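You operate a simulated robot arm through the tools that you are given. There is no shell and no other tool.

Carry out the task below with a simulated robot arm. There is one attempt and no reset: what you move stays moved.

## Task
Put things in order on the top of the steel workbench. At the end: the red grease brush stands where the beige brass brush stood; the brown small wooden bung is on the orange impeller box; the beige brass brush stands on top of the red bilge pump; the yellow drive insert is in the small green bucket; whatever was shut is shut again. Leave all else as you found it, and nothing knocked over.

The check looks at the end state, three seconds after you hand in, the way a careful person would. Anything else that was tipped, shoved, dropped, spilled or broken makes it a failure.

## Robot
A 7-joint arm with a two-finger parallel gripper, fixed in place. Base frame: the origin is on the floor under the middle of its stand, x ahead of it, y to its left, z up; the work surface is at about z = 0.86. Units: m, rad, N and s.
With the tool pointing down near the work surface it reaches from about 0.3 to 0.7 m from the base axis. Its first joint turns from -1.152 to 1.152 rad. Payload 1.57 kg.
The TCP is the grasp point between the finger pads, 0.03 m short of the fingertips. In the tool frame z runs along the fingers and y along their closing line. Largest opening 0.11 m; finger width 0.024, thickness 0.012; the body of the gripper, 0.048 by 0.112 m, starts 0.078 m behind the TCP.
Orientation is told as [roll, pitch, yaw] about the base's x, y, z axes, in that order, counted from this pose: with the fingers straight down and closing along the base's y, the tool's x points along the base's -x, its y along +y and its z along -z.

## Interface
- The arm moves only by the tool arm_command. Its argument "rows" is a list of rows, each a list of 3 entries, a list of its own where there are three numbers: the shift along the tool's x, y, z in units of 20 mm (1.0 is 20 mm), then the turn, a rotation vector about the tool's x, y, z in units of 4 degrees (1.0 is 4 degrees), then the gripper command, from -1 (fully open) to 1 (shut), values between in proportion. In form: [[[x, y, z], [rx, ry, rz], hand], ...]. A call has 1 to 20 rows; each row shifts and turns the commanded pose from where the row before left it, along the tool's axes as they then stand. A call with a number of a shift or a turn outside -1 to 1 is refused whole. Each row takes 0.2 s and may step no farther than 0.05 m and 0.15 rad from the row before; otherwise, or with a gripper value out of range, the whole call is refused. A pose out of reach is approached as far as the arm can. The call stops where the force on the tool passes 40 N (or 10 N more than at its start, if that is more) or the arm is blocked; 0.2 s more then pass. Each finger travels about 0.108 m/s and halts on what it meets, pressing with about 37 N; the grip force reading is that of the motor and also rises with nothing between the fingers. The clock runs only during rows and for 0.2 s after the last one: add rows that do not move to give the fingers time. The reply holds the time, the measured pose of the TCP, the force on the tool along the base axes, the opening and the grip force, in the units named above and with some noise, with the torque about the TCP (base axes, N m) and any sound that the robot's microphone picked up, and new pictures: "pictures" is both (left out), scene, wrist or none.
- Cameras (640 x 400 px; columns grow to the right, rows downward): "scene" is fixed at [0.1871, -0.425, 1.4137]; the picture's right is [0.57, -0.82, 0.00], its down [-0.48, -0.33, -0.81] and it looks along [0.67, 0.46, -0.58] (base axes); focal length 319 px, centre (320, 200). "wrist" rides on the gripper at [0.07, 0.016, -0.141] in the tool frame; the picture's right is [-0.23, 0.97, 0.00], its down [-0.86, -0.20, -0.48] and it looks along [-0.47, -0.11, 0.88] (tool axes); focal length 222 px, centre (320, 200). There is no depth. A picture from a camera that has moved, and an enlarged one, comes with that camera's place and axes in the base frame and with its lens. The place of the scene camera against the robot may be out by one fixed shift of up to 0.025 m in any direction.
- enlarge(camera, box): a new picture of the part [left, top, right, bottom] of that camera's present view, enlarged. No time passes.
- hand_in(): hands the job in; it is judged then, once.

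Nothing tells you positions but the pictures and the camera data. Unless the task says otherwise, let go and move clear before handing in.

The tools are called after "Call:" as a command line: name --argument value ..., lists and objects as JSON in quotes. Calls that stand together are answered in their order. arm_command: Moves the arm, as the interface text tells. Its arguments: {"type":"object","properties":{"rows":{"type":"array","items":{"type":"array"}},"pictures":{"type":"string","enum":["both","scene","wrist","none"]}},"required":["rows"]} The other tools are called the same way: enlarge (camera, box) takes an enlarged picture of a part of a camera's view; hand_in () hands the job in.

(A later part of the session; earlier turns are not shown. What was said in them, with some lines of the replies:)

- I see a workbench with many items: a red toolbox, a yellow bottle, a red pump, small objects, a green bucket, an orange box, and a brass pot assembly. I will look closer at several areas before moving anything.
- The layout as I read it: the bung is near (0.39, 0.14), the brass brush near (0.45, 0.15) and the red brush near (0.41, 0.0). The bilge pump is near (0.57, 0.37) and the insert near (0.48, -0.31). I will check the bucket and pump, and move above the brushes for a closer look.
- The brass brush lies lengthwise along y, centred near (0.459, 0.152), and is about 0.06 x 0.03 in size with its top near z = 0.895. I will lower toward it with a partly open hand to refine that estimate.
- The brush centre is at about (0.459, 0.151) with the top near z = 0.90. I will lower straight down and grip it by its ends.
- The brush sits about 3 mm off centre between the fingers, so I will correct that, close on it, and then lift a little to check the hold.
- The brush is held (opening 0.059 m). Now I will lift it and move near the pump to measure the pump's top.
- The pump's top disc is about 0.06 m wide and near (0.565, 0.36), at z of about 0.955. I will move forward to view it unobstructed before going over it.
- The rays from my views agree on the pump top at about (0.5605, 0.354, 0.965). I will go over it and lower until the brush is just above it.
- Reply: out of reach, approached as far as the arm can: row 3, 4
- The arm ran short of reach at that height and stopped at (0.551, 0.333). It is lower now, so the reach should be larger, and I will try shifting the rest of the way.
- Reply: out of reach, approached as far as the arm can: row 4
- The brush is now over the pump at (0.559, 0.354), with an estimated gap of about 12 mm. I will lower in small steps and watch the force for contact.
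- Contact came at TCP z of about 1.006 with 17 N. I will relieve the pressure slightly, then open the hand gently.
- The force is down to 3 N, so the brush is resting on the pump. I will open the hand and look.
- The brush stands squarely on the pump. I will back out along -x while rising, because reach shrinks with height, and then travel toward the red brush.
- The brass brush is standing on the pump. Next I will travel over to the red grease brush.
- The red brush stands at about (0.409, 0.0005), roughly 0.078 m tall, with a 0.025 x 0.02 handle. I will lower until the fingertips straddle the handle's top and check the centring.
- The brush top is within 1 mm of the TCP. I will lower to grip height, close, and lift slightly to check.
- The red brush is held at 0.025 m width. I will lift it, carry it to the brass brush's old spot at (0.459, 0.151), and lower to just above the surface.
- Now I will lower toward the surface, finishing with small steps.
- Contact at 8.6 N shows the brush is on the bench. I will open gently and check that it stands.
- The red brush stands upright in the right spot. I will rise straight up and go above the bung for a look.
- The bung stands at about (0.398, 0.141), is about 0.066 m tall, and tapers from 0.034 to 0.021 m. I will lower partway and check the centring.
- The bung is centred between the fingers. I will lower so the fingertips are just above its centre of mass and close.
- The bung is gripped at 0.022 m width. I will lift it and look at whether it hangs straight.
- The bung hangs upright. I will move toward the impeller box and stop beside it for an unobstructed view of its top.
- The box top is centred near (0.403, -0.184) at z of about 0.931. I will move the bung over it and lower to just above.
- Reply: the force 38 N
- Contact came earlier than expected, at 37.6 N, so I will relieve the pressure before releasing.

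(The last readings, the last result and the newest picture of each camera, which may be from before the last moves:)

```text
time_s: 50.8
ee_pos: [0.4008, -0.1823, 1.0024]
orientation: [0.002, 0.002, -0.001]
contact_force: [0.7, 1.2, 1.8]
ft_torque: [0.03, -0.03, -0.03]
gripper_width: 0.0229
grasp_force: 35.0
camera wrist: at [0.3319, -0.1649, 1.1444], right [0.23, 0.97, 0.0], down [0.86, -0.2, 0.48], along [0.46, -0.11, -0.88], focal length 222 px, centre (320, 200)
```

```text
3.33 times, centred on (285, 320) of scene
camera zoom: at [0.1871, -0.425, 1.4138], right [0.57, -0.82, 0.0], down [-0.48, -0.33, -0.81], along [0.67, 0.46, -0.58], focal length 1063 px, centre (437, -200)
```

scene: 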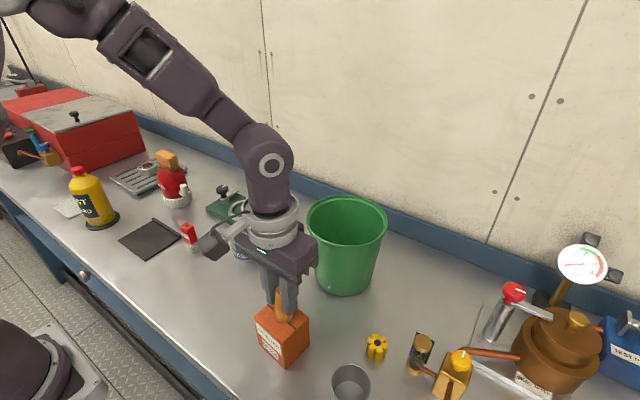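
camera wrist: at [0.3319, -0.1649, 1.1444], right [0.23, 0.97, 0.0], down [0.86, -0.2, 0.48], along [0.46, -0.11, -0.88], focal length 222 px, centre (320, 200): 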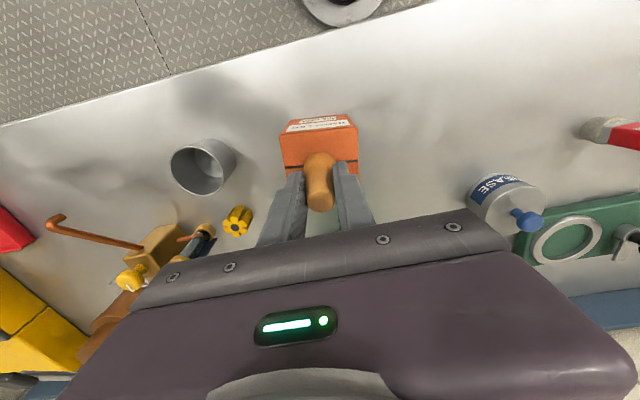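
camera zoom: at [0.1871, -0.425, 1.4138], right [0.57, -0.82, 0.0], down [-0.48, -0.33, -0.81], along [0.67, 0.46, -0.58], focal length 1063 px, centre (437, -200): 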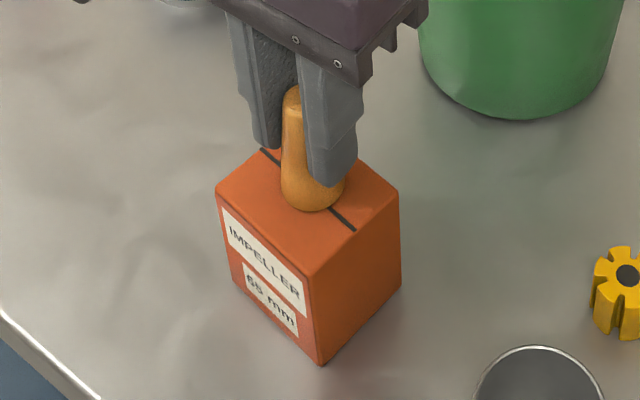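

The bung rests on the box top near its centre with only about 2 N of load. I will open the hand.

Call:
arm_command --rows '[[[0, 0, 0], [0, 0, 0], 0.5], [[0, 0, 0], [0, 0, 0], 0.3], [[0, 0, 0], [0, 0, 0], 0.1], [[0, 0, 0], [0, 0, 0], -0.1], [[0, 0, 0], [0, 0, 0], -0.1]]'

Call:
enlarge --camera "wrist" --box '[220, 100, 420, 240]'

Call:
enlarge --camera "scene" --box '[240, 260, 330, 380]'

```text
time_s: 52.0
ee_pos: [0.4009, -0.182, 1.0031]
orientation: [0.0, 0.001, 0.001]
contact_force: [-0.7, 0.2, 0.4]
ft_torque: [0.03, 0.02, 0.02]
gripper_width: 0.0602
grasp_force: 0.0
camera wrist: at [0.3322, -0.1651, 1.1446], right [0.23, 0.97, 0.0], down [0.86, -0.2, 0.48], along [0.47, -0.11, -0.88], focal length 222 px, centre (320, 200)
```

scene: 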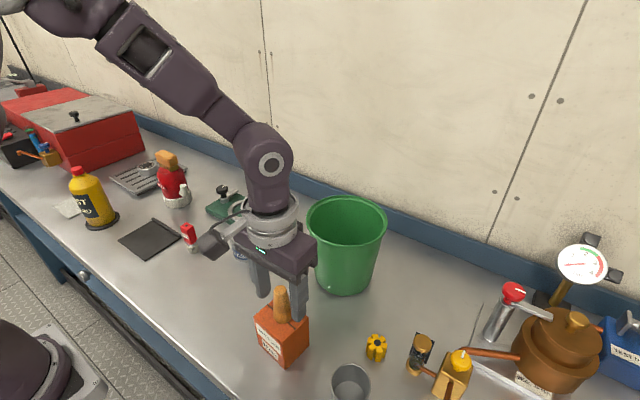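
wrist: 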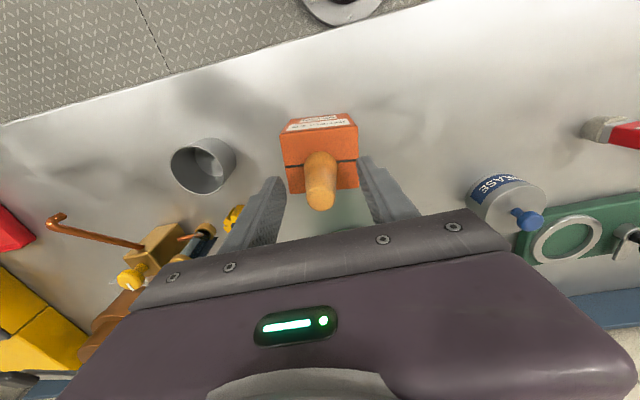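

```text
2.86 times, centred on (320, 170) of wrist
camera zoom: at [0.3322, -0.1651, 1.1446], right [0.23, 0.97, 0.0], down [0.86, -0.2, 0.48], along [0.47, -0.11, -0.88], focal length 635 px, centre (320, 286)
```

zoom: 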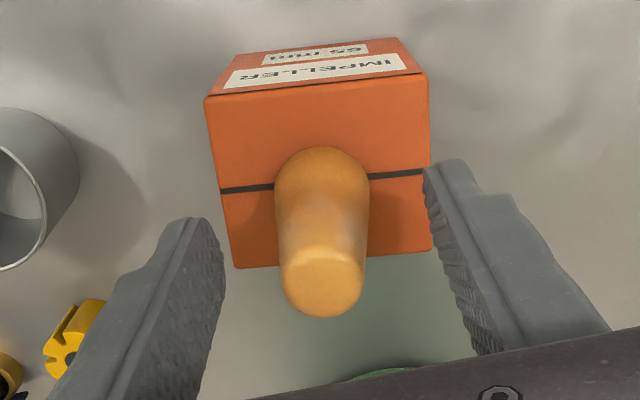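

```text
3.33 times, centred on (285, 320) of scene
camera zoom: at [0.1871, -0.425, 1.4137], right [0.57, -0.82, 0.0], down [-0.48, -0.33, -0.81], along [0.67, 0.46, -0.58], focal length 1063 px, centre (437, -200)
```

zoom: 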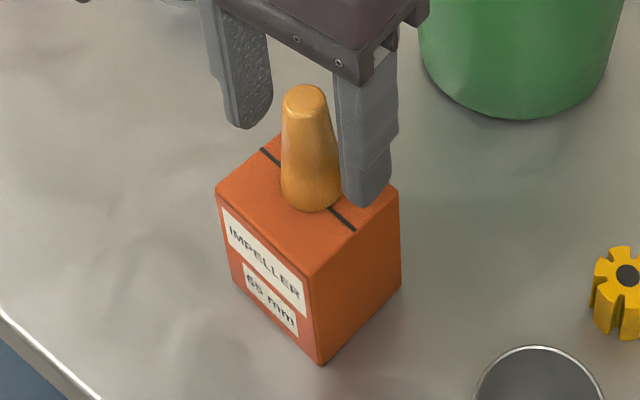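

The bung stands upright on the box. I will rise straight up and then move above the yellow insert for a closer look.

Call:
arm_command --rows '[[[0, 0, -0.5], [0, 0, 0], -0.1], [[0, 0, -1], [0, 0, 0], -0.1], [[0, 0, -1], [0, 0, 0], -0.1], [[0, 0, -1], [0, 0, 0], -0.1], [[0, 0, -1], [0, 0, 0], -0.1], [[0, 0, -0.5], [0, 0, 0], -0.1], [[-0.55, -0.9, 0], [0, 0, 0], -0.1], [[-0.55, -0.9, 0], [0, 0, 0], -0.1], [[-0.55, -0.9, 0], [0, 0, 0], -0.1], [[-0.55, -0.9, 0], [0, 0, 0], -0.1], [[-0.55, -0.9, 0], [0, 0, 0], -0.1], [[-0.55, -0.9, 0], [0, 0, 0], -0.1], [[0, 0, 0], [0, 0, 0], -0.1]]'

Call:
enlarge --camera "wrist" --box '[200, 60, 440, 220]'

Call:
enlarge --camera "scene" --box '[320, 300, 480, 400]'

```text
time_s: 54.8
ee_pos: [0.4689, -0.2888, 1.1013]
orientation: [0.001, 0.0, 0.0]
contact_force: [0.5, -0.3, -0.4]
ft_torque: [0.03, 0.03, -0.04]
gripper_width: 0.0605
grasp_force: 0.1
camera wrist: at [0.3988, -0.2729, 1.2439], right [0.23, 0.97, 0.0], down [0.86, -0.2, 0.48], along [0.47, -0.11, -0.88], focal length 222 px, centre (320, 200)
```

scene: 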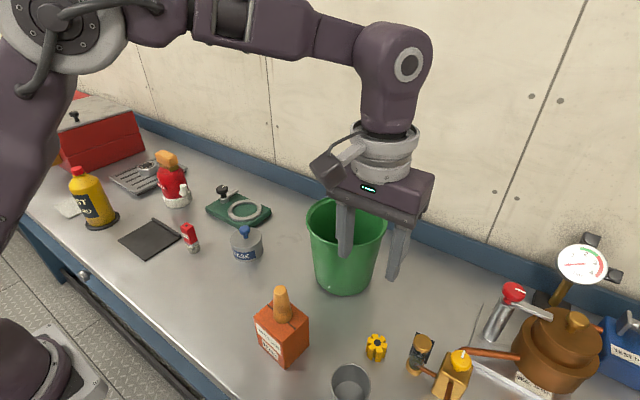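
wrist: 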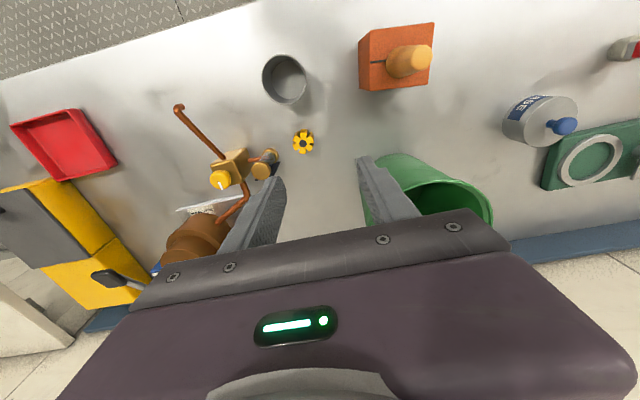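

```text
2.50 times, centred on (320, 140) of wrist
camera zoom: at [0.3988, -0.2729, 1.2439], right [0.23, 0.97, 0.0], down [0.86, -0.2, 0.48], along [0.47, -0.11, -0.88], focal length 555 px, centre (320, 350)
```

zoom: 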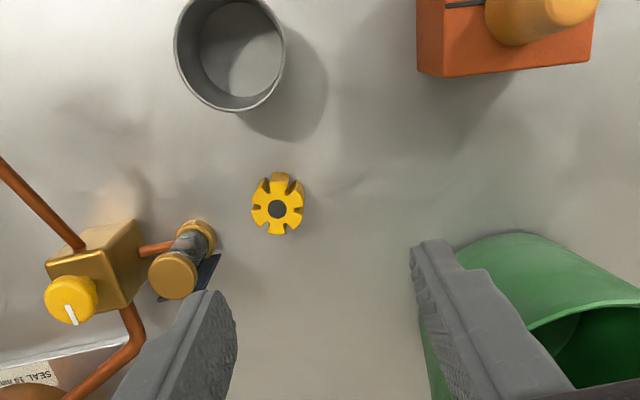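

```text
4.00 times, centred on (400, 350) of scene
camera zoom: at [0.1871, -0.425, 1.4137], right [0.57, -0.82, 0.0], down [-0.48, -0.33, -0.81], along [0.67, 0.46, -0.58], focal length 1276 px, centre (0, -400)
```

zoom: 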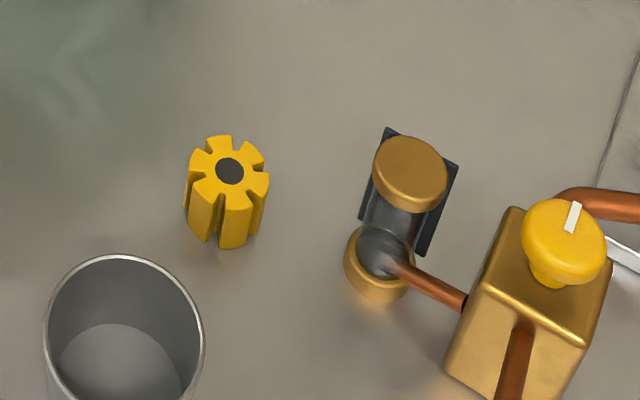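

The insert is near (0.479, -0.320), about 0.034 m across, and the sight glass on the valve is close on its -y side. I will centre over it and turn the hand 40 degrees so the fingers clear both the glass and the metal cup.

Call:
arm_command --rows '[[[-0.25, -0.78, 0], [0, 0, 0], -0.1], [[-0.25, -0.77, 0], [0, 0, 0], -0.1], [[0, 0, 0], [0, 0, 1], -0.1], [[0, 0, 0], [0, 0, 1], -0.1], [[0, 0, 0], [0, 0, 1], -0.1], [[0, 0, 0], [0, 0, 1], -0.1], [[0, 0, 0], [0, 0, 1], -0.1], [[0, 0, 0], [0, 0, 1], -0.1], [[0, 0, 0], [0, 0, 1], -0.1], [[0, 0, 0], [0, 0, 1], -0.1], [[0, 0, 0], [0, 0, 1], -0.1], [[0, 0, 0], [0, 0, 1], -0.1], [[0, 0, 0.8], [0, 0, 0], -0.1], [[0, 0, 0.8], [0, 0, 0], -0.1], [[0, 0, 0.8], [0, 0, 0], -0.1], [[0, 0, 0], [0, 0, 0], -0.1]]'

Call:
enlarge --camera "wrist" --box '[200, 60, 440, 220]'

```text
time_s: 58.2
ee_pos: [0.4782, -0.3219, 1.0524]
orientation: [0.001, 0.0, -0.697]
contact_force: [-0.3, 0.1, -0.5]
ft_torque: [0.02, 0.0, -0.02]
gripper_width: 0.0605
grasp_force: 0.2
camera wrist: at [0.4345, -0.2638, 1.195], right [0.8, 0.6, 0.0], down [0.53, -0.7, 0.48], along [0.29, -0.38, -0.88], focal length 222 px, centre (320, 200)
```

scene: 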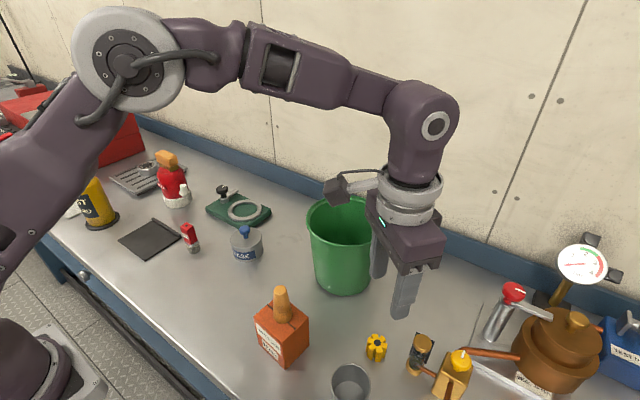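
wrist: 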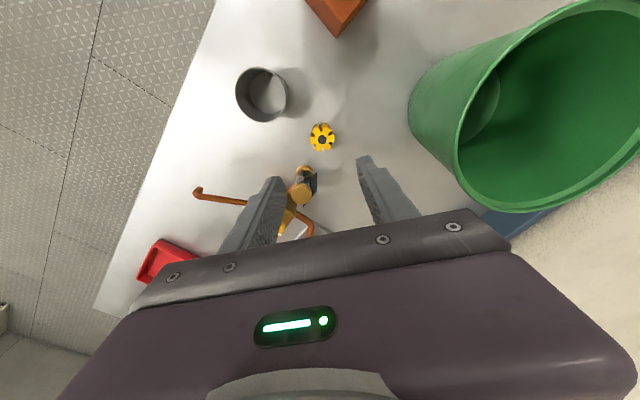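

```text
2.50 times, centred on (320, 140) of wrist
camera zoom: at [0.4345, -0.2638, 1.195], right [0.8, 0.6, 0.0], down [0.53, -0.7, 0.48], along [0.29, -0.38, -0.88], focal length 555 px, centre (320, 350)
```

zoom: 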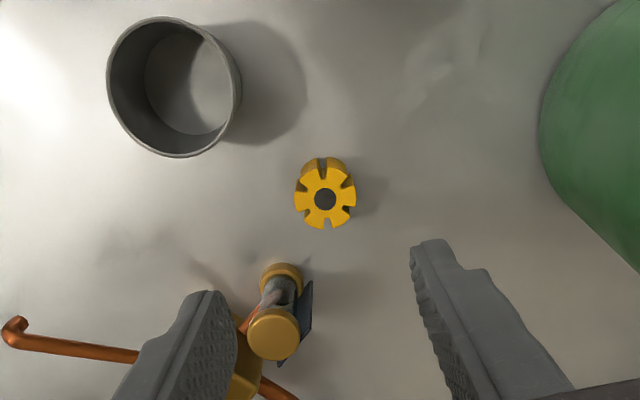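

The insert is within 2.6 mm of centre along the closing line. I will correct that, lower partway, and check again.

Call:
arm_command --rows '[[[0.02, 0.13, 0.6], [0, 0, 0], 0.05], [[0, 0, 1], [0, 0, 0], 0.05], [[0, 0, 1], [0, 0, 0], 0.05], [[0, 0, 1], [0, 0, 0], 0.05], [[0, 0, 1], [0, 0, 0], 0.05], [[0, 0, 0.8], [0, 0, 0], 0.05], [[0, 0, 0.6], [0, 0, 0], 0.05], [[0, 0, 0], [0, 0, 0], 0.05]]'

Call:
enlarge --camera "wrist" --box '[220, 90, 420, 230]'

Call:
enlarge --camera "scene" --box '[320, 270, 480, 400]'

```text
time_s: 60.0
ee_pos: [0.4796, -0.3192, 0.9322]
orientation: [0.001, 0.0, -0.697]
contact_force: [-0.3, 0.3, 0.1]
ft_torque: [0.0, 0.02, 0.03]
gripper_width: 0.052
grasp_force: 0.0
camera wrist: at [0.4359, -0.2618, 1.0752], right [0.8, 0.6, 0.0], down [0.53, -0.7, 0.48], along [0.29, -0.38, -0.88], focal length 222 px, centre (320, 200)
```

scene: 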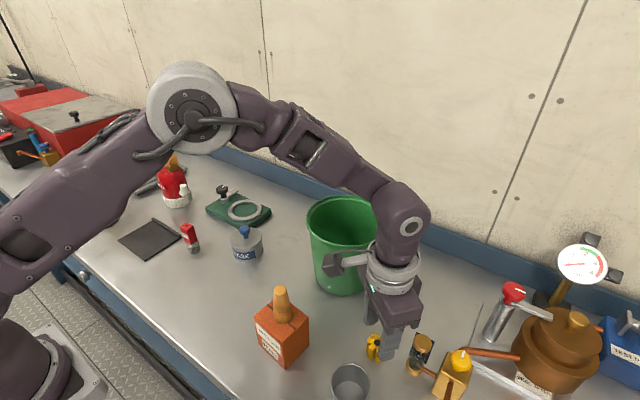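
wrist: 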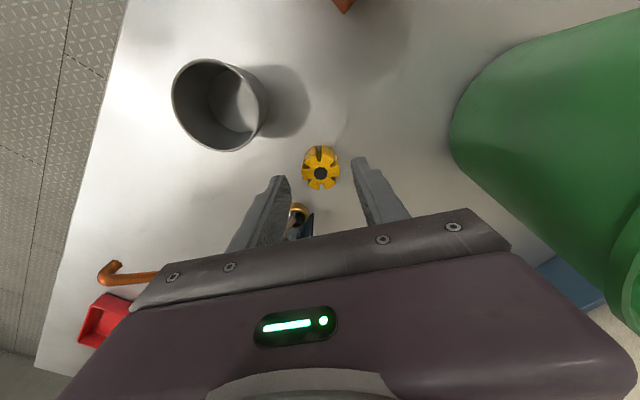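

```text
2.86 times, centred on (320, 160) of wrist
camera zoom: at [0.4359, -0.2618, 1.0752], right [0.8, 0.6, 0.0], down [0.53, -0.7, 0.48], along [0.29, -0.38, -0.88], focal length 635 px, centre (320, 314)
```

zoom: 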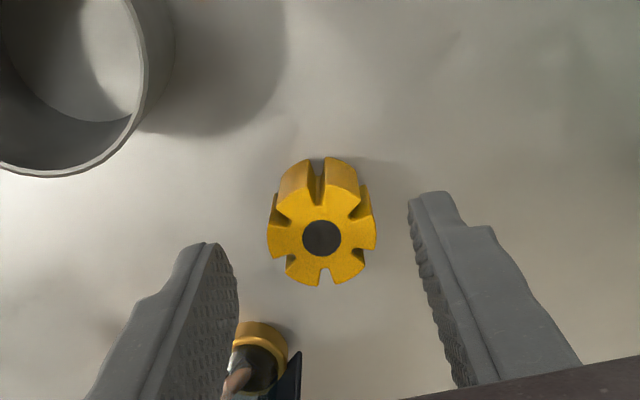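

```text
3.08 times, centred on (400, 335) of scene
camera zoom: at [0.1871, -0.425, 1.4137], right [0.57, -0.82, 0.0], down [-0.48, -0.33, -0.81], along [0.67, 0.46, -0.58], focal length 981 px, centre (74, -215)
```

zoom: 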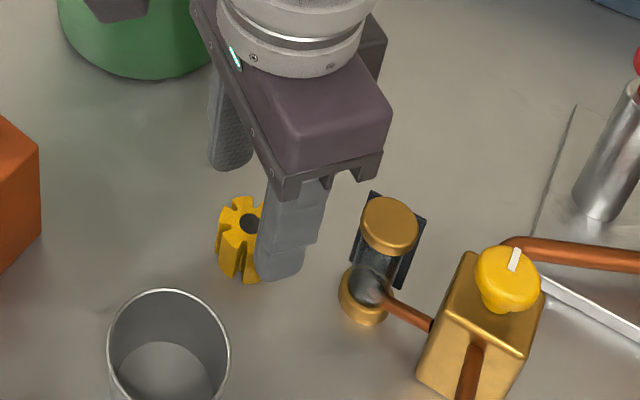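

The insert is centred between the fingers. I will lower the rest of the way and close on it.

Call:
arm_command --rows '[[[0, 0, 0.6], [0, 0, 0], 0.05], [[0, 0, 0.6], [0, 0, 0], 0.05], [[0, 0, 0.55], [0, 0, 0], 0.05], [[0, 0, 0], [0, 0, 0], 0.05], [[0, 0, 0], [0, 0, 0], 0.25], [[0, 0, 0], [0, 0, 0], 1], [[0, 0, 0], [0, 0, 0], 1]]'

Call:
enlarge --camera "wrist" --box '[220, 90, 420, 230]'

Call:
enlarge --camera "scene" --box '[320, 270, 480, 400]'

```text
time_s: 61.6
ee_pos: [0.4798, -0.319, 0.8978]
orientation: [-0.001, -0.001, -0.698]
contact_force: [-0.3, -0.1, -0.3]
ft_torque: [0.02, 0.01, 0.01]
gripper_width: 0.0313
grasp_force: 36.5
camera wrist: at [0.436, -0.2614, 1.0414], right [0.8, 0.6, 0.0], down [0.53, -0.7, 0.48], along [0.29, -0.38, -0.88], focal length 222 px, centre (320, 200)
```

scene: 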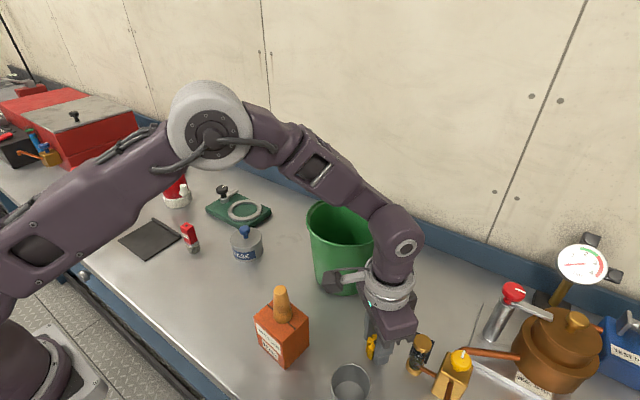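
wrist: 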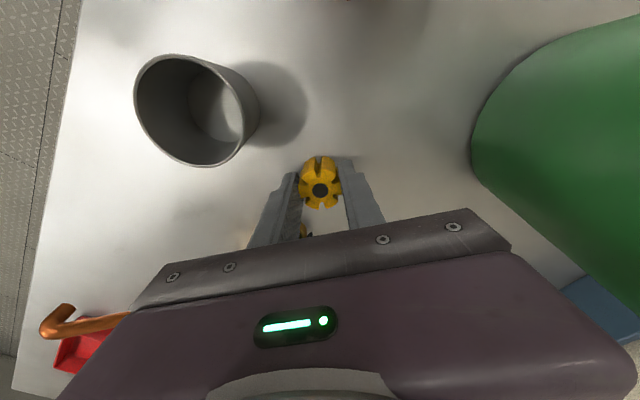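

```text
2.86 times, centred on (320, 160) of wrist
camera zoom: at [0.436, -0.2614, 1.0414], right [0.8, 0.6, 0.0], down [0.53, -0.7, 0.48], along [0.29, -0.38, -0.88], focal length 635 px, centre (320, 314)
```

zoom: 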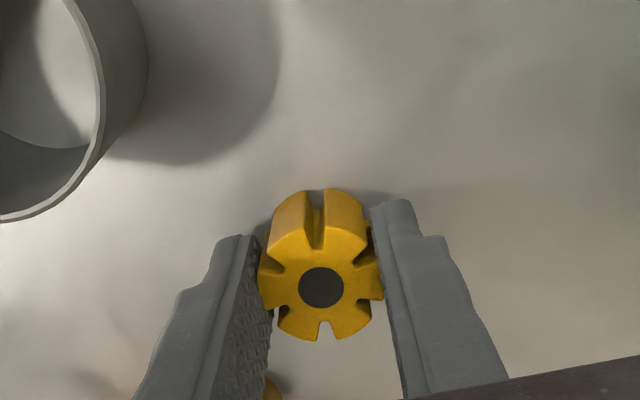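

```text
3.08 times, centred on (400, 335) of scene
camera zoom: at [0.1871, -0.425, 1.4137], right [0.57, -0.82, 0.0], down [-0.48, -0.33, -0.81], along [0.67, 0.46, -0.58], focal length 981 px, centre (74, -215)
```

zoom: 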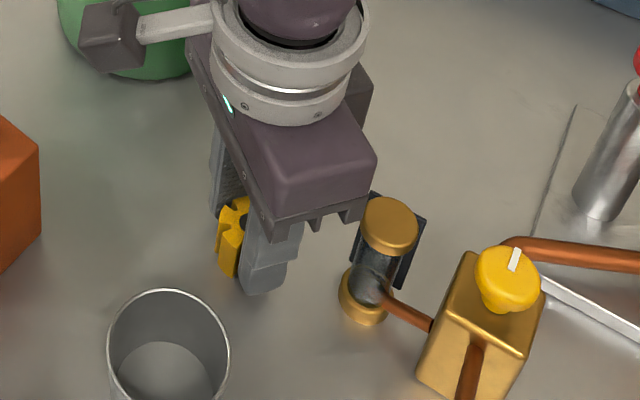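

The insert is held at 0.031 m. I will lift it well above the bucket's rim and look at the bucket.

Call:
arm_command --rows '[[[0, 0, -0.4], [0, 0, 0], 1], [[0, 0, -0.8], [0, 0, 0], 1], [[0, 0, -1], [0, 0, 0], 1], [[0, 0, -1], [0, 0, 0], 1], [[0, 0, -1], [0, 0, 0], 1], [[0, 0, -1], [0, 0, 0], 1], [[0, 0, -1], [0, 0, 0], 1], [[0, 0, -1], [0, 0, 0], 1], [[0, 0, -1], [0, 0, 0], 1], [[0, 0, -1], [0, 0, 0], 1], [[0, 0, -1], [0, 0, 0], 1], [[0, 0, -1], [0, 0, 0], 1], [[0, 0, -0.8], [0, 0, 0], 1], [[0, 0, 0], [0, 0, 0], 1]]'

Call:
enlarge --camera "wrist" --box '[220, 60, 640, 260]'

Call:
enlarge --camera "scene" --box '[280, 180, 420, 310]'

```text
time_s: 64.6
ee_pos: [0.4807, -0.3187, 1.1388]
orientation: [-0.001, -0.001, -0.698]
contact_force: [-0.4, 0.5, -1.1]
ft_torque: [-0.01, 0.01, 0.0]
gripper_width: 0.0311
grasp_force: 37.2
camera wrist: at [0.4364, -0.2612, 1.2818], right [0.8, 0.6, 0.0], down [0.53, -0.7, 0.48], along [0.29, -0.38, -0.88], focal length 222 px, centre (320, 200)
```

scene: 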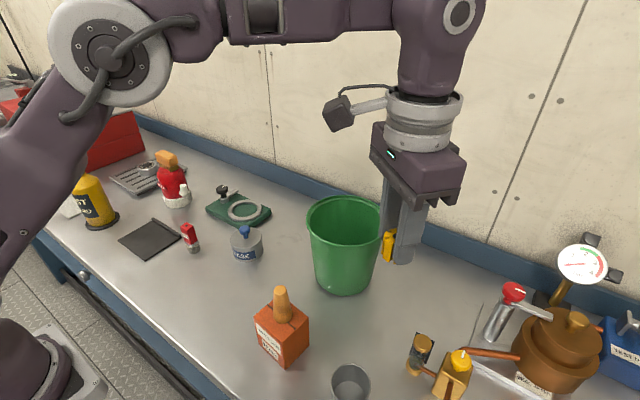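
wrist: 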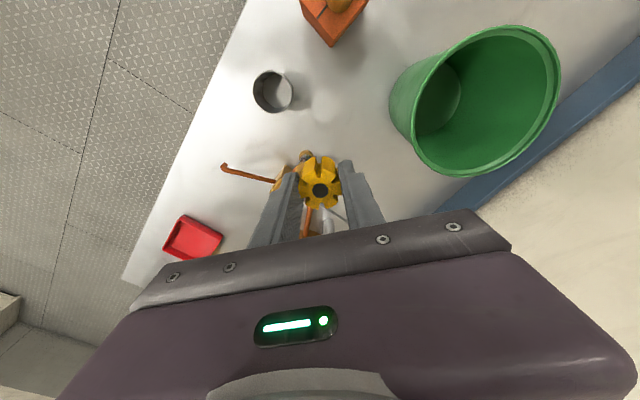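

```text
1.52 times, centred on (430, 160) of wrist
camera zoom: at [0.4364, -0.2612, 1.2818], right [0.8, 0.6, 0.0], down [0.53, -0.7, 0.48], along [0.29, -0.38, -0.88], focal length 338 px, centre (152, 261)
```

zoom: 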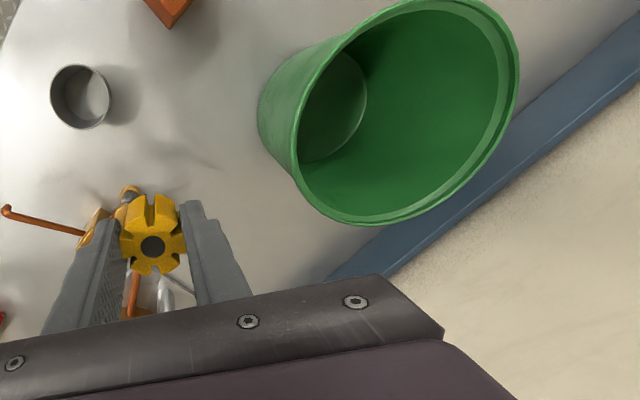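

```text
3.08 times, centred on (350, 245) of scene
camera zoom: at [0.1871, -0.425, 1.4137], right [0.57, -0.82, 0.0], down [-0.48, -0.33, -0.81], along [0.67, 0.46, -0.58], focal length 981 px, centre (228, 62)
```

zoom: 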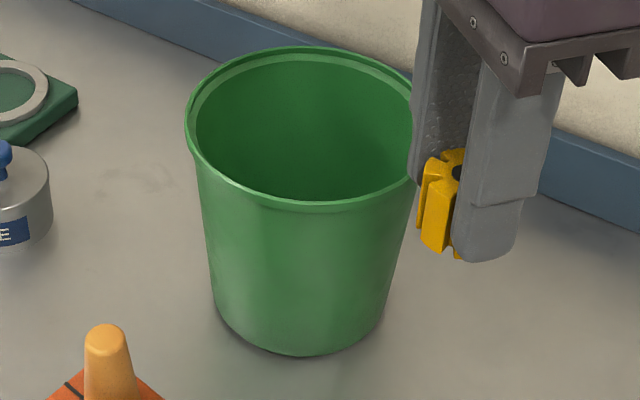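

The bucket centre looks to be about (0.602, -0.181), with its rim near z = 1.02. I will move most of the way toward it while staying above the rim, and check again.

Call:
arm_command --rows '[[[-0.02, 0.9, 0], [0, 0, 0], 1], [[-0.02, 0.9, 0], [0, 0, 0], 1], [[-0.02, 0.9, 0], [0, 0, 0], 1], [[-0.02, 0.9, 0.1], [0, 0, 0], 1], [[-0.02, 0.9, 0.1], [0, 0, 0], 1], [[-0.02, 0.9, 0.1], [0, 0, 0], 1], [[-0.02, 0.9, 0.1], [0, 0, 0], 1], [[0, 0, 0], [0, 0, 0], 1]]'

Call:
enlarge --camera "scene" --box '[280, 130, 440, 310]'

```text
time_s: 66.4
ee_pos: [0.562, -0.2249, 1.1304]
orientation: [0.001, 0.0, -0.698]
contact_force: [0.4, 0.1, -0.2]
ft_torque: [0.0, -0.01, -0.02]
gripper_width: 0.0311
grasp_force: 36.4
camera wrist: at [0.5193, -0.1673, 1.2731], right [0.8, 0.6, 0.0], down [0.53, -0.7, 0.48], along [0.29, -0.38, -0.88], focal length 222 px, centre (320, 200)
```

scene: 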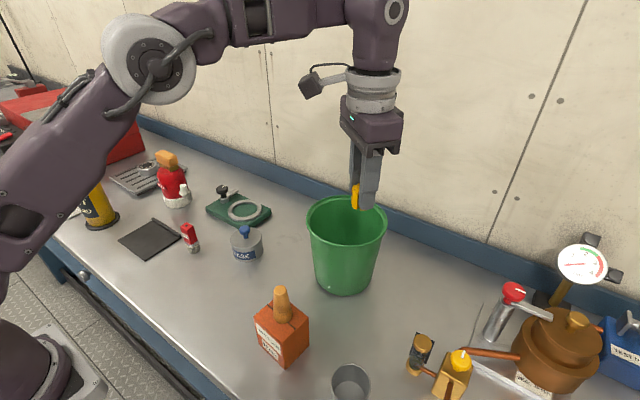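
wrist: 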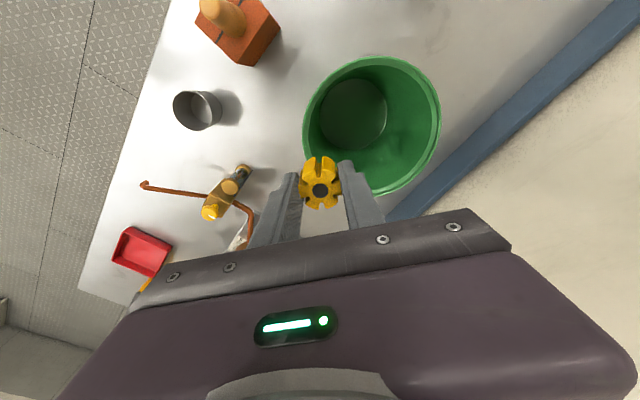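

```text
2.22 times, centred on (360, 220) of scene
camera zoom: at [0.1871, -0.425, 1.4137], right [0.57, -0.82, 0.0], down [-0.48, -0.33, -0.81], along [0.67, 0.46, -0.58], focal length 709 px, centre (231, 156)
```

zoom: 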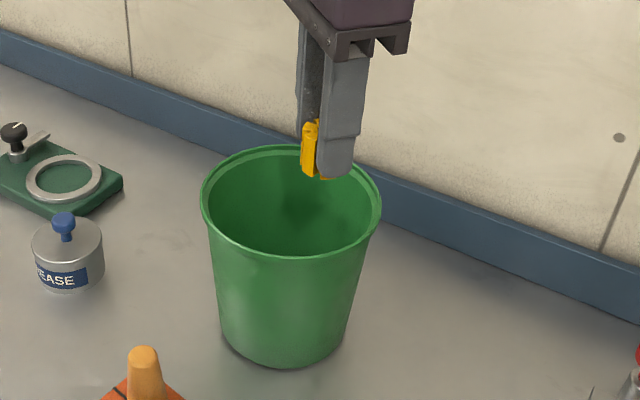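

The bucket's floor centre works out to (0.596, -0.176), with the rim at z of about 1.01. I will move the rest of the way over it and check before going down.

Call:
arm_command --rows '[[[0.09, 0.99, 0.1], [0, 0, 0], 1], [[0.09, 0.99, 0.1], [0, 0, 0], 1], [[0.09, 0.99, 0.1], [0, 0, 0], 1], [[0, 0, 0], [0, 0, 0], 1]]'

Call:
enlarge --camera "scene" --box '[280, 130, 440, 310]'

```text
time_s: 67.4
ee_pos: [0.5963, -0.174, 1.1226]
orientation: [0.0, 0.0, -0.699]
contact_force: [0.5, -0.3, -0.4]
ft_torque: [0.0, 0.03, 0.01]
gripper_width: 0.031
grasp_force: 36.9
camera wrist: at [0.5536, -0.117, 1.2659], right [0.8, 0.6, 0.0], down [0.53, -0.7, 0.48], along [0.29, -0.38, -0.88], focal length 222 px, centre (320, 200)
```

scene: 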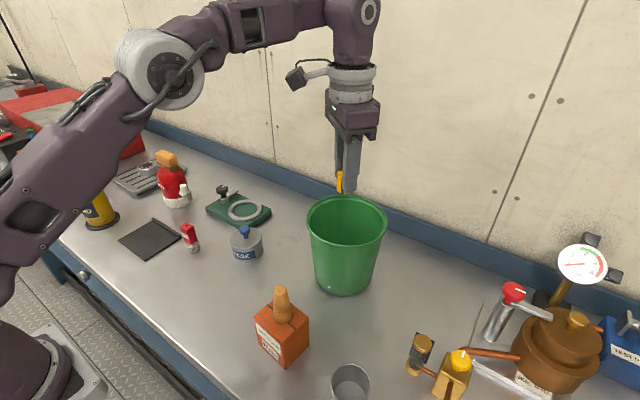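
wrist: 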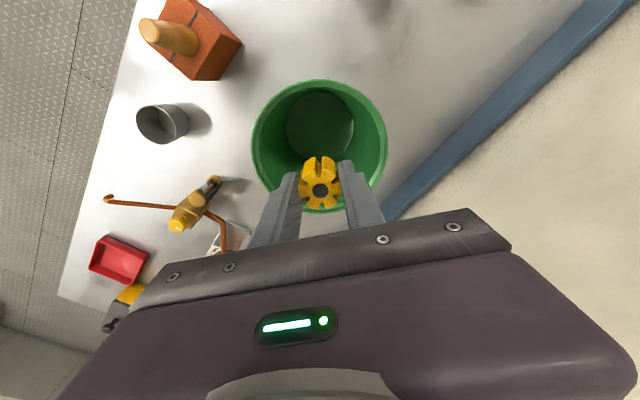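

```text
2.22 times, centred on (360, 220) of scene
camera zoom: at [0.1871, -0.425, 1.4137], right [0.57, -0.82, 0.0], down [-0.48, -0.33, -0.81], along [0.67, 0.46, -0.58], focal length 709 px, centre (231, 156)
```

zoom: 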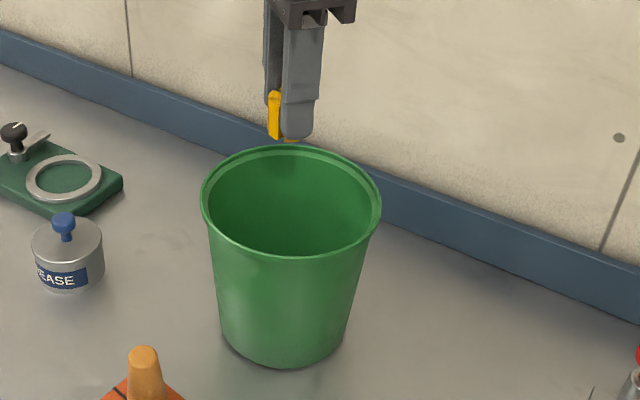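

The hand is centred over the bucket. I will lower the insert down inside it.

Call:
arm_command --rows '[[[0, 0, 0.8], [0, 0, 0], 1], [[0, 0, 0.9], [0, 0, 0], 1], [[0, 0, 0.9], [0, 0, 0], 1], [[0, 0, 0.9], [0, 0, 0], 1], [[0, 0, 0.9], [0, 0, 0], 1], [[0, 0, 0.9], [0, 0, 0], 1], [[0, 0, 0.9], [0, 0, 0], 1], [[0, 0, 0.9], [0, 0, 0], 1], [[0, 0, 0.9], [0, 0, 0], 1], [[0, 0, 0.8], [0, 0, 0], 1], [[0, 0, 0], [0, 0, 0], 1]]'

Call:
enlarge --camera "scene" --box '[280, 130, 440, 310]'

Call:
enlarge --camera "wrist" --box '[180, 60, 460, 240]'

```text
time_s: 69.8
ee_pos: [0.5974, -0.1744, 0.9468]
orientation: [0.0, 0.0, -0.696]
contact_force: [0.2, -0.3, -0.4]
ft_torque: [-0.01, 0.0, 0.02]
gripper_width: 0.0308
grasp_force: 37.4
camera wrist: at [0.5543, -0.1174, 1.0902], right [0.8, 0.6, 0.0], down [0.53, -0.7, 0.48], along [0.29, -0.38, -0.88], focal length 222 px, centre (320, 200)
```

scene: 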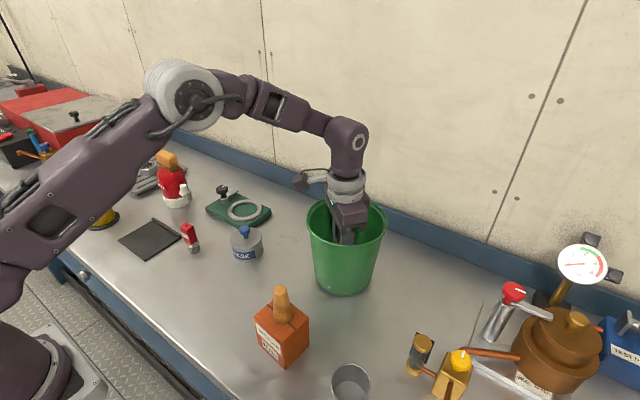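
wrist: 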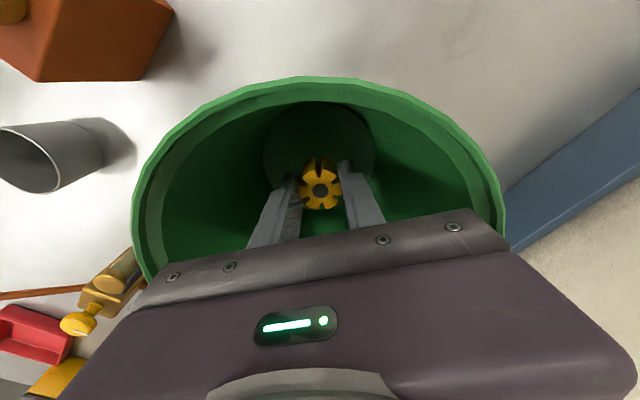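

```text
2.22 times, centred on (360, 220) of scene
camera zoom: at [0.1871, -0.425, 1.4137], right [0.57, -0.82, 0.0], down [-0.48, -0.33, -0.81], along [0.67, 0.46, -0.58], focal length 709 px, centre (231, 156)
```

zoom: 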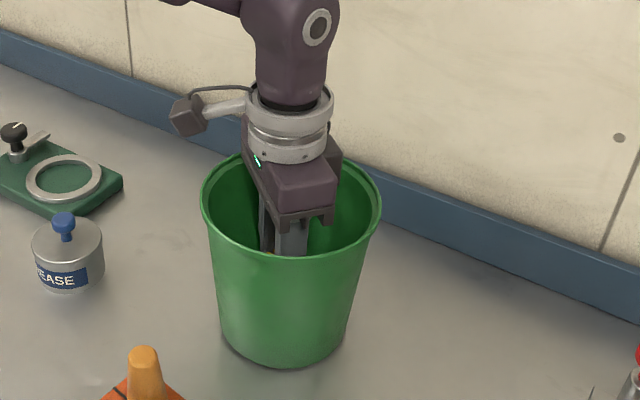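

```text
2.22 times, centred on (320, 150) of wrist
camera zoom: at [0.5543, -0.1174, 1.0902], right [0.8, 0.6, 0.0], down [0.53, -0.7, 0.48], along [0.29, -0.38, -0.88], focal length 494 px, centre (320, 311)
```

zoom: 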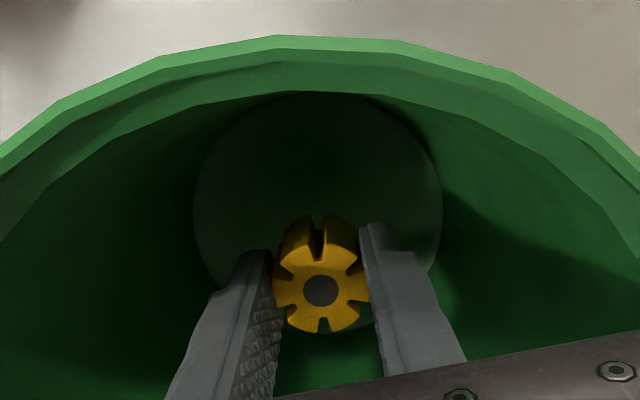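

The insert is well inside the bucket. I will lower another 20 mm and release it.

Call:
arm_command --rows '[[[0, 0, 0.5], [0, 0, 0], 1], [[0, 0, 0.5], [0, 0, 0], 1], [[0, 0, 0], [0, 0, 0], 1], [[0, 0, 0], [0, 0, 0], 0.3], [[0, 0, 0], [0, 0, 0], 0.1], [[0, 0, 0], [0, 0, 0], 0.1], [[0, 0, 0], [0, 0, 0], 0.1]]'

Call:
enlarge --camera "wrist" --box '[180, 60, 460, 240]'

```text
time_s: 71.4
ee_pos: [0.5976, -0.1738, 0.9272]
orientation: [0.0, 0.001, -0.699]
contact_force: [0.7, 0.1, 0.8]
ft_torque: [-0.01, 0.0, 0.02]
gripper_width: 0.0495
grasp_force: 0.0
camera wrist: at [0.5544, -0.117, 1.0707], right [0.8, 0.6, 0.0], down [0.53, -0.7, 0.48], along [0.29, -0.38, -0.88], focal length 222 px, centre (320, 200)
```

scene: 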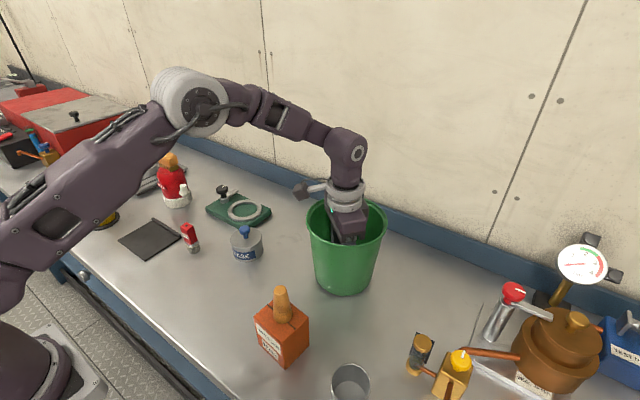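
wrist: 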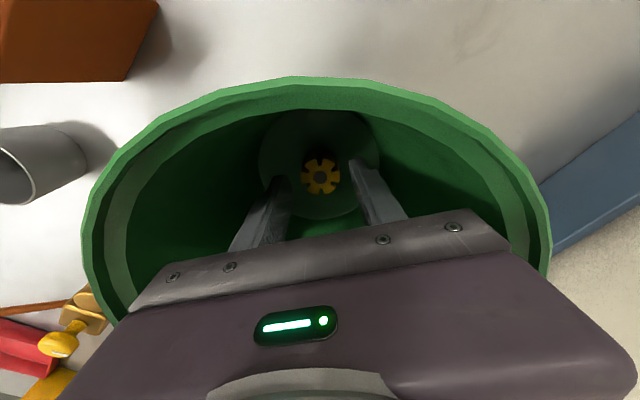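

```text
2.22 times, centred on (320, 150) of wrist
camera zoom: at [0.5544, -0.117, 1.0707], right [0.8, 0.6, 0.0], down [0.53, -0.7, 0.48], along [0.29, -0.38, -0.88], focal length 494 px, centre (320, 311)
```

zoom: 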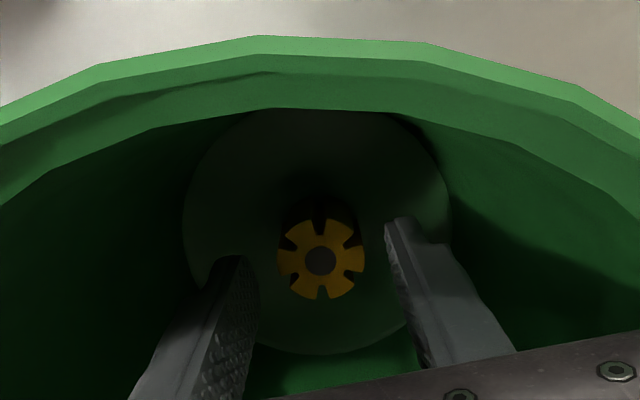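

The insert rests upright on the bucket floor. I will rise straight out and withdraw to a clear place to review everything.

Call:
arm_command --rows '[[[0, 0, -0.5], [0, 0, 0], 0.1], [[0, 0, -0.9], [0, 0, 0], 0.1], [[0, 0, -1], [0, 0, 0], 0.1], [[0, 0, -1], [0, 0, 0], 0.1], [[0, 0, -1], [0, 0, 0], 0.1], [[0, 0, -1], [0, 0, 0], 0.1], [[0, 0, -1], [0, 0, 0], 0.1], [[0, 0, -1], [0, 0, 0], 0.1], [[0, 0, -1], [0, 0, 0], 0.1], [[0, 0, -1], [0, 0, 0], 0.1], [[0, 0, -0.4], [0, 0, 0], 0.1], [[0.9, 0, 0], [0, 0, 0], 0.1], [[0.9, 0, 0], [0, 0, 0], 0.1], [[0.9, 0, 0], [0, 0, 0], 0.1], [[0.9, 0, 0], [0, 0, 0], 0.1], [[0.9, 0, 0], [0, 0, 0], 0.1], [[0.9, 0, 0], [0, 0, 0], 0.1], [[0.9, 0, -0.4], [0, 0, 0], 0.1], [[0.9, 0, -0.4], [0, 0, 0], 0.1], [[0, 0, 0], [0, 0, 0], 0.1]]'

Call:
enlarge --camera "scene" --box '[100, 130, 300, 300]'

Call:
enlarge --camera "scene" --box '[240, 180, 460, 400]'

Call:
enlarge --camera "scene" --box '[440, 220, 640, 400]'

```text
time_s: 75.6
ee_pos: [0.4859, -0.0805, 1.1399]
orientation: [0.001, 0.0, -0.699]
contact_force: [-0.3, -0.9, 0.3]
ft_torque: [0.01, -0.01, 0.0]
gripper_width: 0.0495
grasp_force: 0.0
camera wrist: at [0.442, -0.0245, 1.2822], right [0.8, 0.6, 0.0], down [0.53, -0.7, 0.48], along [0.29, -0.38, -0.88], focal length 222 px, centre (320, 200)
```

scene: 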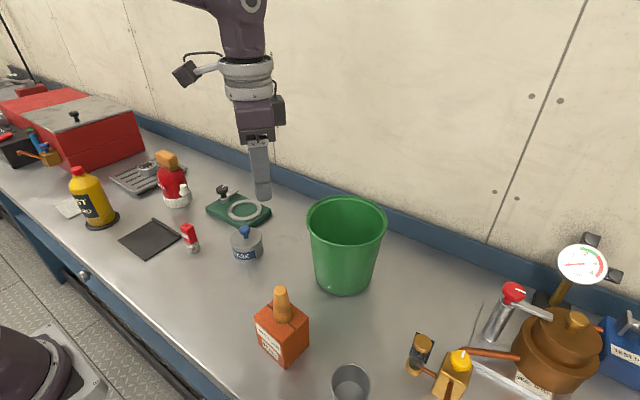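
wrist: 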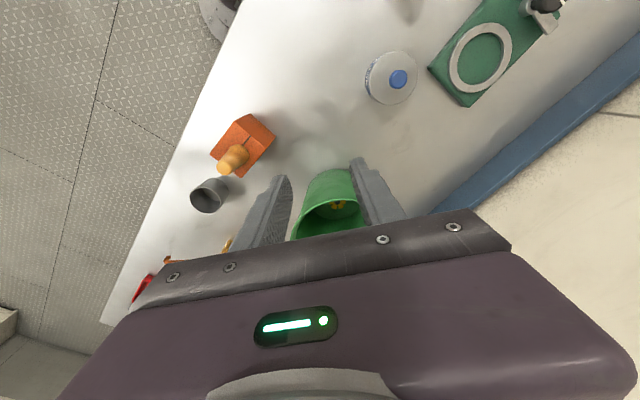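

```text
2.35 times, centred on (200, 215) of scene
camera zoom: at [0.1871, -0.425, 1.4137], right [0.57, -0.82, 0.0], down [-0.48, -0.33, -0.81], along [0.67, 0.46, -0.58], focal length 750 px, centre (602, 165)
```

zoom: 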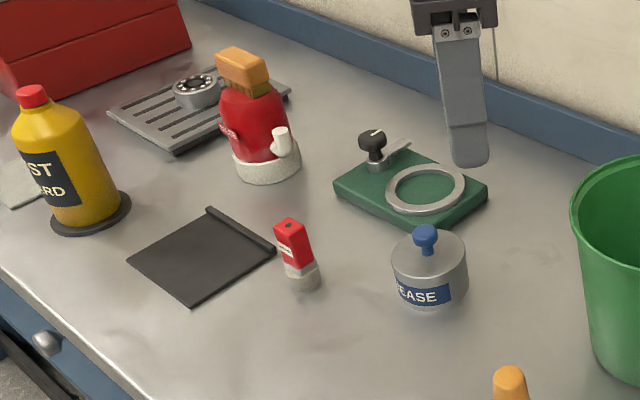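

```text
1.82 times, centred on (350, 290) of scene
camera zoom: at [0.1871, -0.425, 1.4137], right [0.57, -0.82, 0.0], down [-0.48, -0.33, -0.81], along [0.67, 0.46, -0.58], focal length 580 px, centre (266, 36)
```

zoom: 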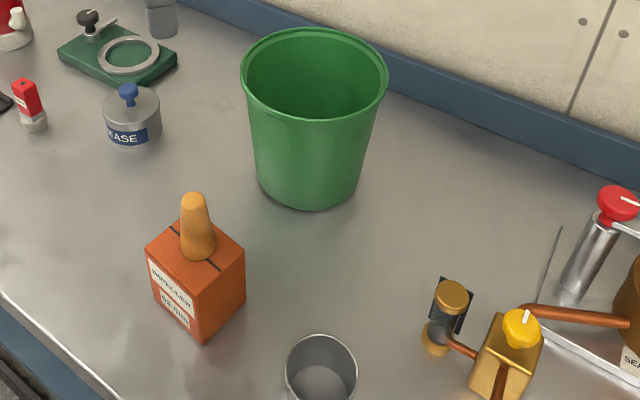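

```text
2.22 times, centred on (540, 310) of scene
camera zoom: at [0.1871, -0.425, 1.4137], right [0.57, -0.82, 0.0], down [-0.48, -0.33, -0.81], along [0.67, 0.46, -0.58], focal length 709 px, centre (-169, -44)
```

zoom: 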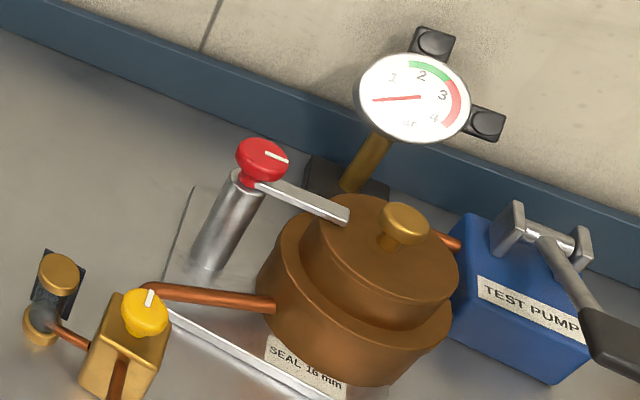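

All four items look right in the pictures:
- The red brush stands where the brass brush stood.
- The bung stands on the impeller box.
- The brass brush stands on the bilge pump.
- The insert is in the green bucket.

I opened nothing, I see nothing else out of place, and the hand is clear, so I am handing in.

Call:
hand_in

```text
The job is handed in.
```

The job is handed in, with all four moves done and confirmed in the last pictures:

- **Red grease brush:** it stands upright where the beige brass brush stood, within a few millimetres.
- **Brown wooden bung:** it stands upright near the middle of the orange impeller box. It touched the box a little hard, at about 38 N, before I eased off and released it. The box shows no sign of having moved.
- **Beige brass brush:** it stands on its bristles on top of the red bilge pump.
- **Yellow drive insert:** it sits upright on the floor of the small green bucket after a drop of about 25 mm.

I opened nothing, so there was nothing to shut again. In the final pictures everything else on the bench looks as it was at the start, and the arm is clear of it all.
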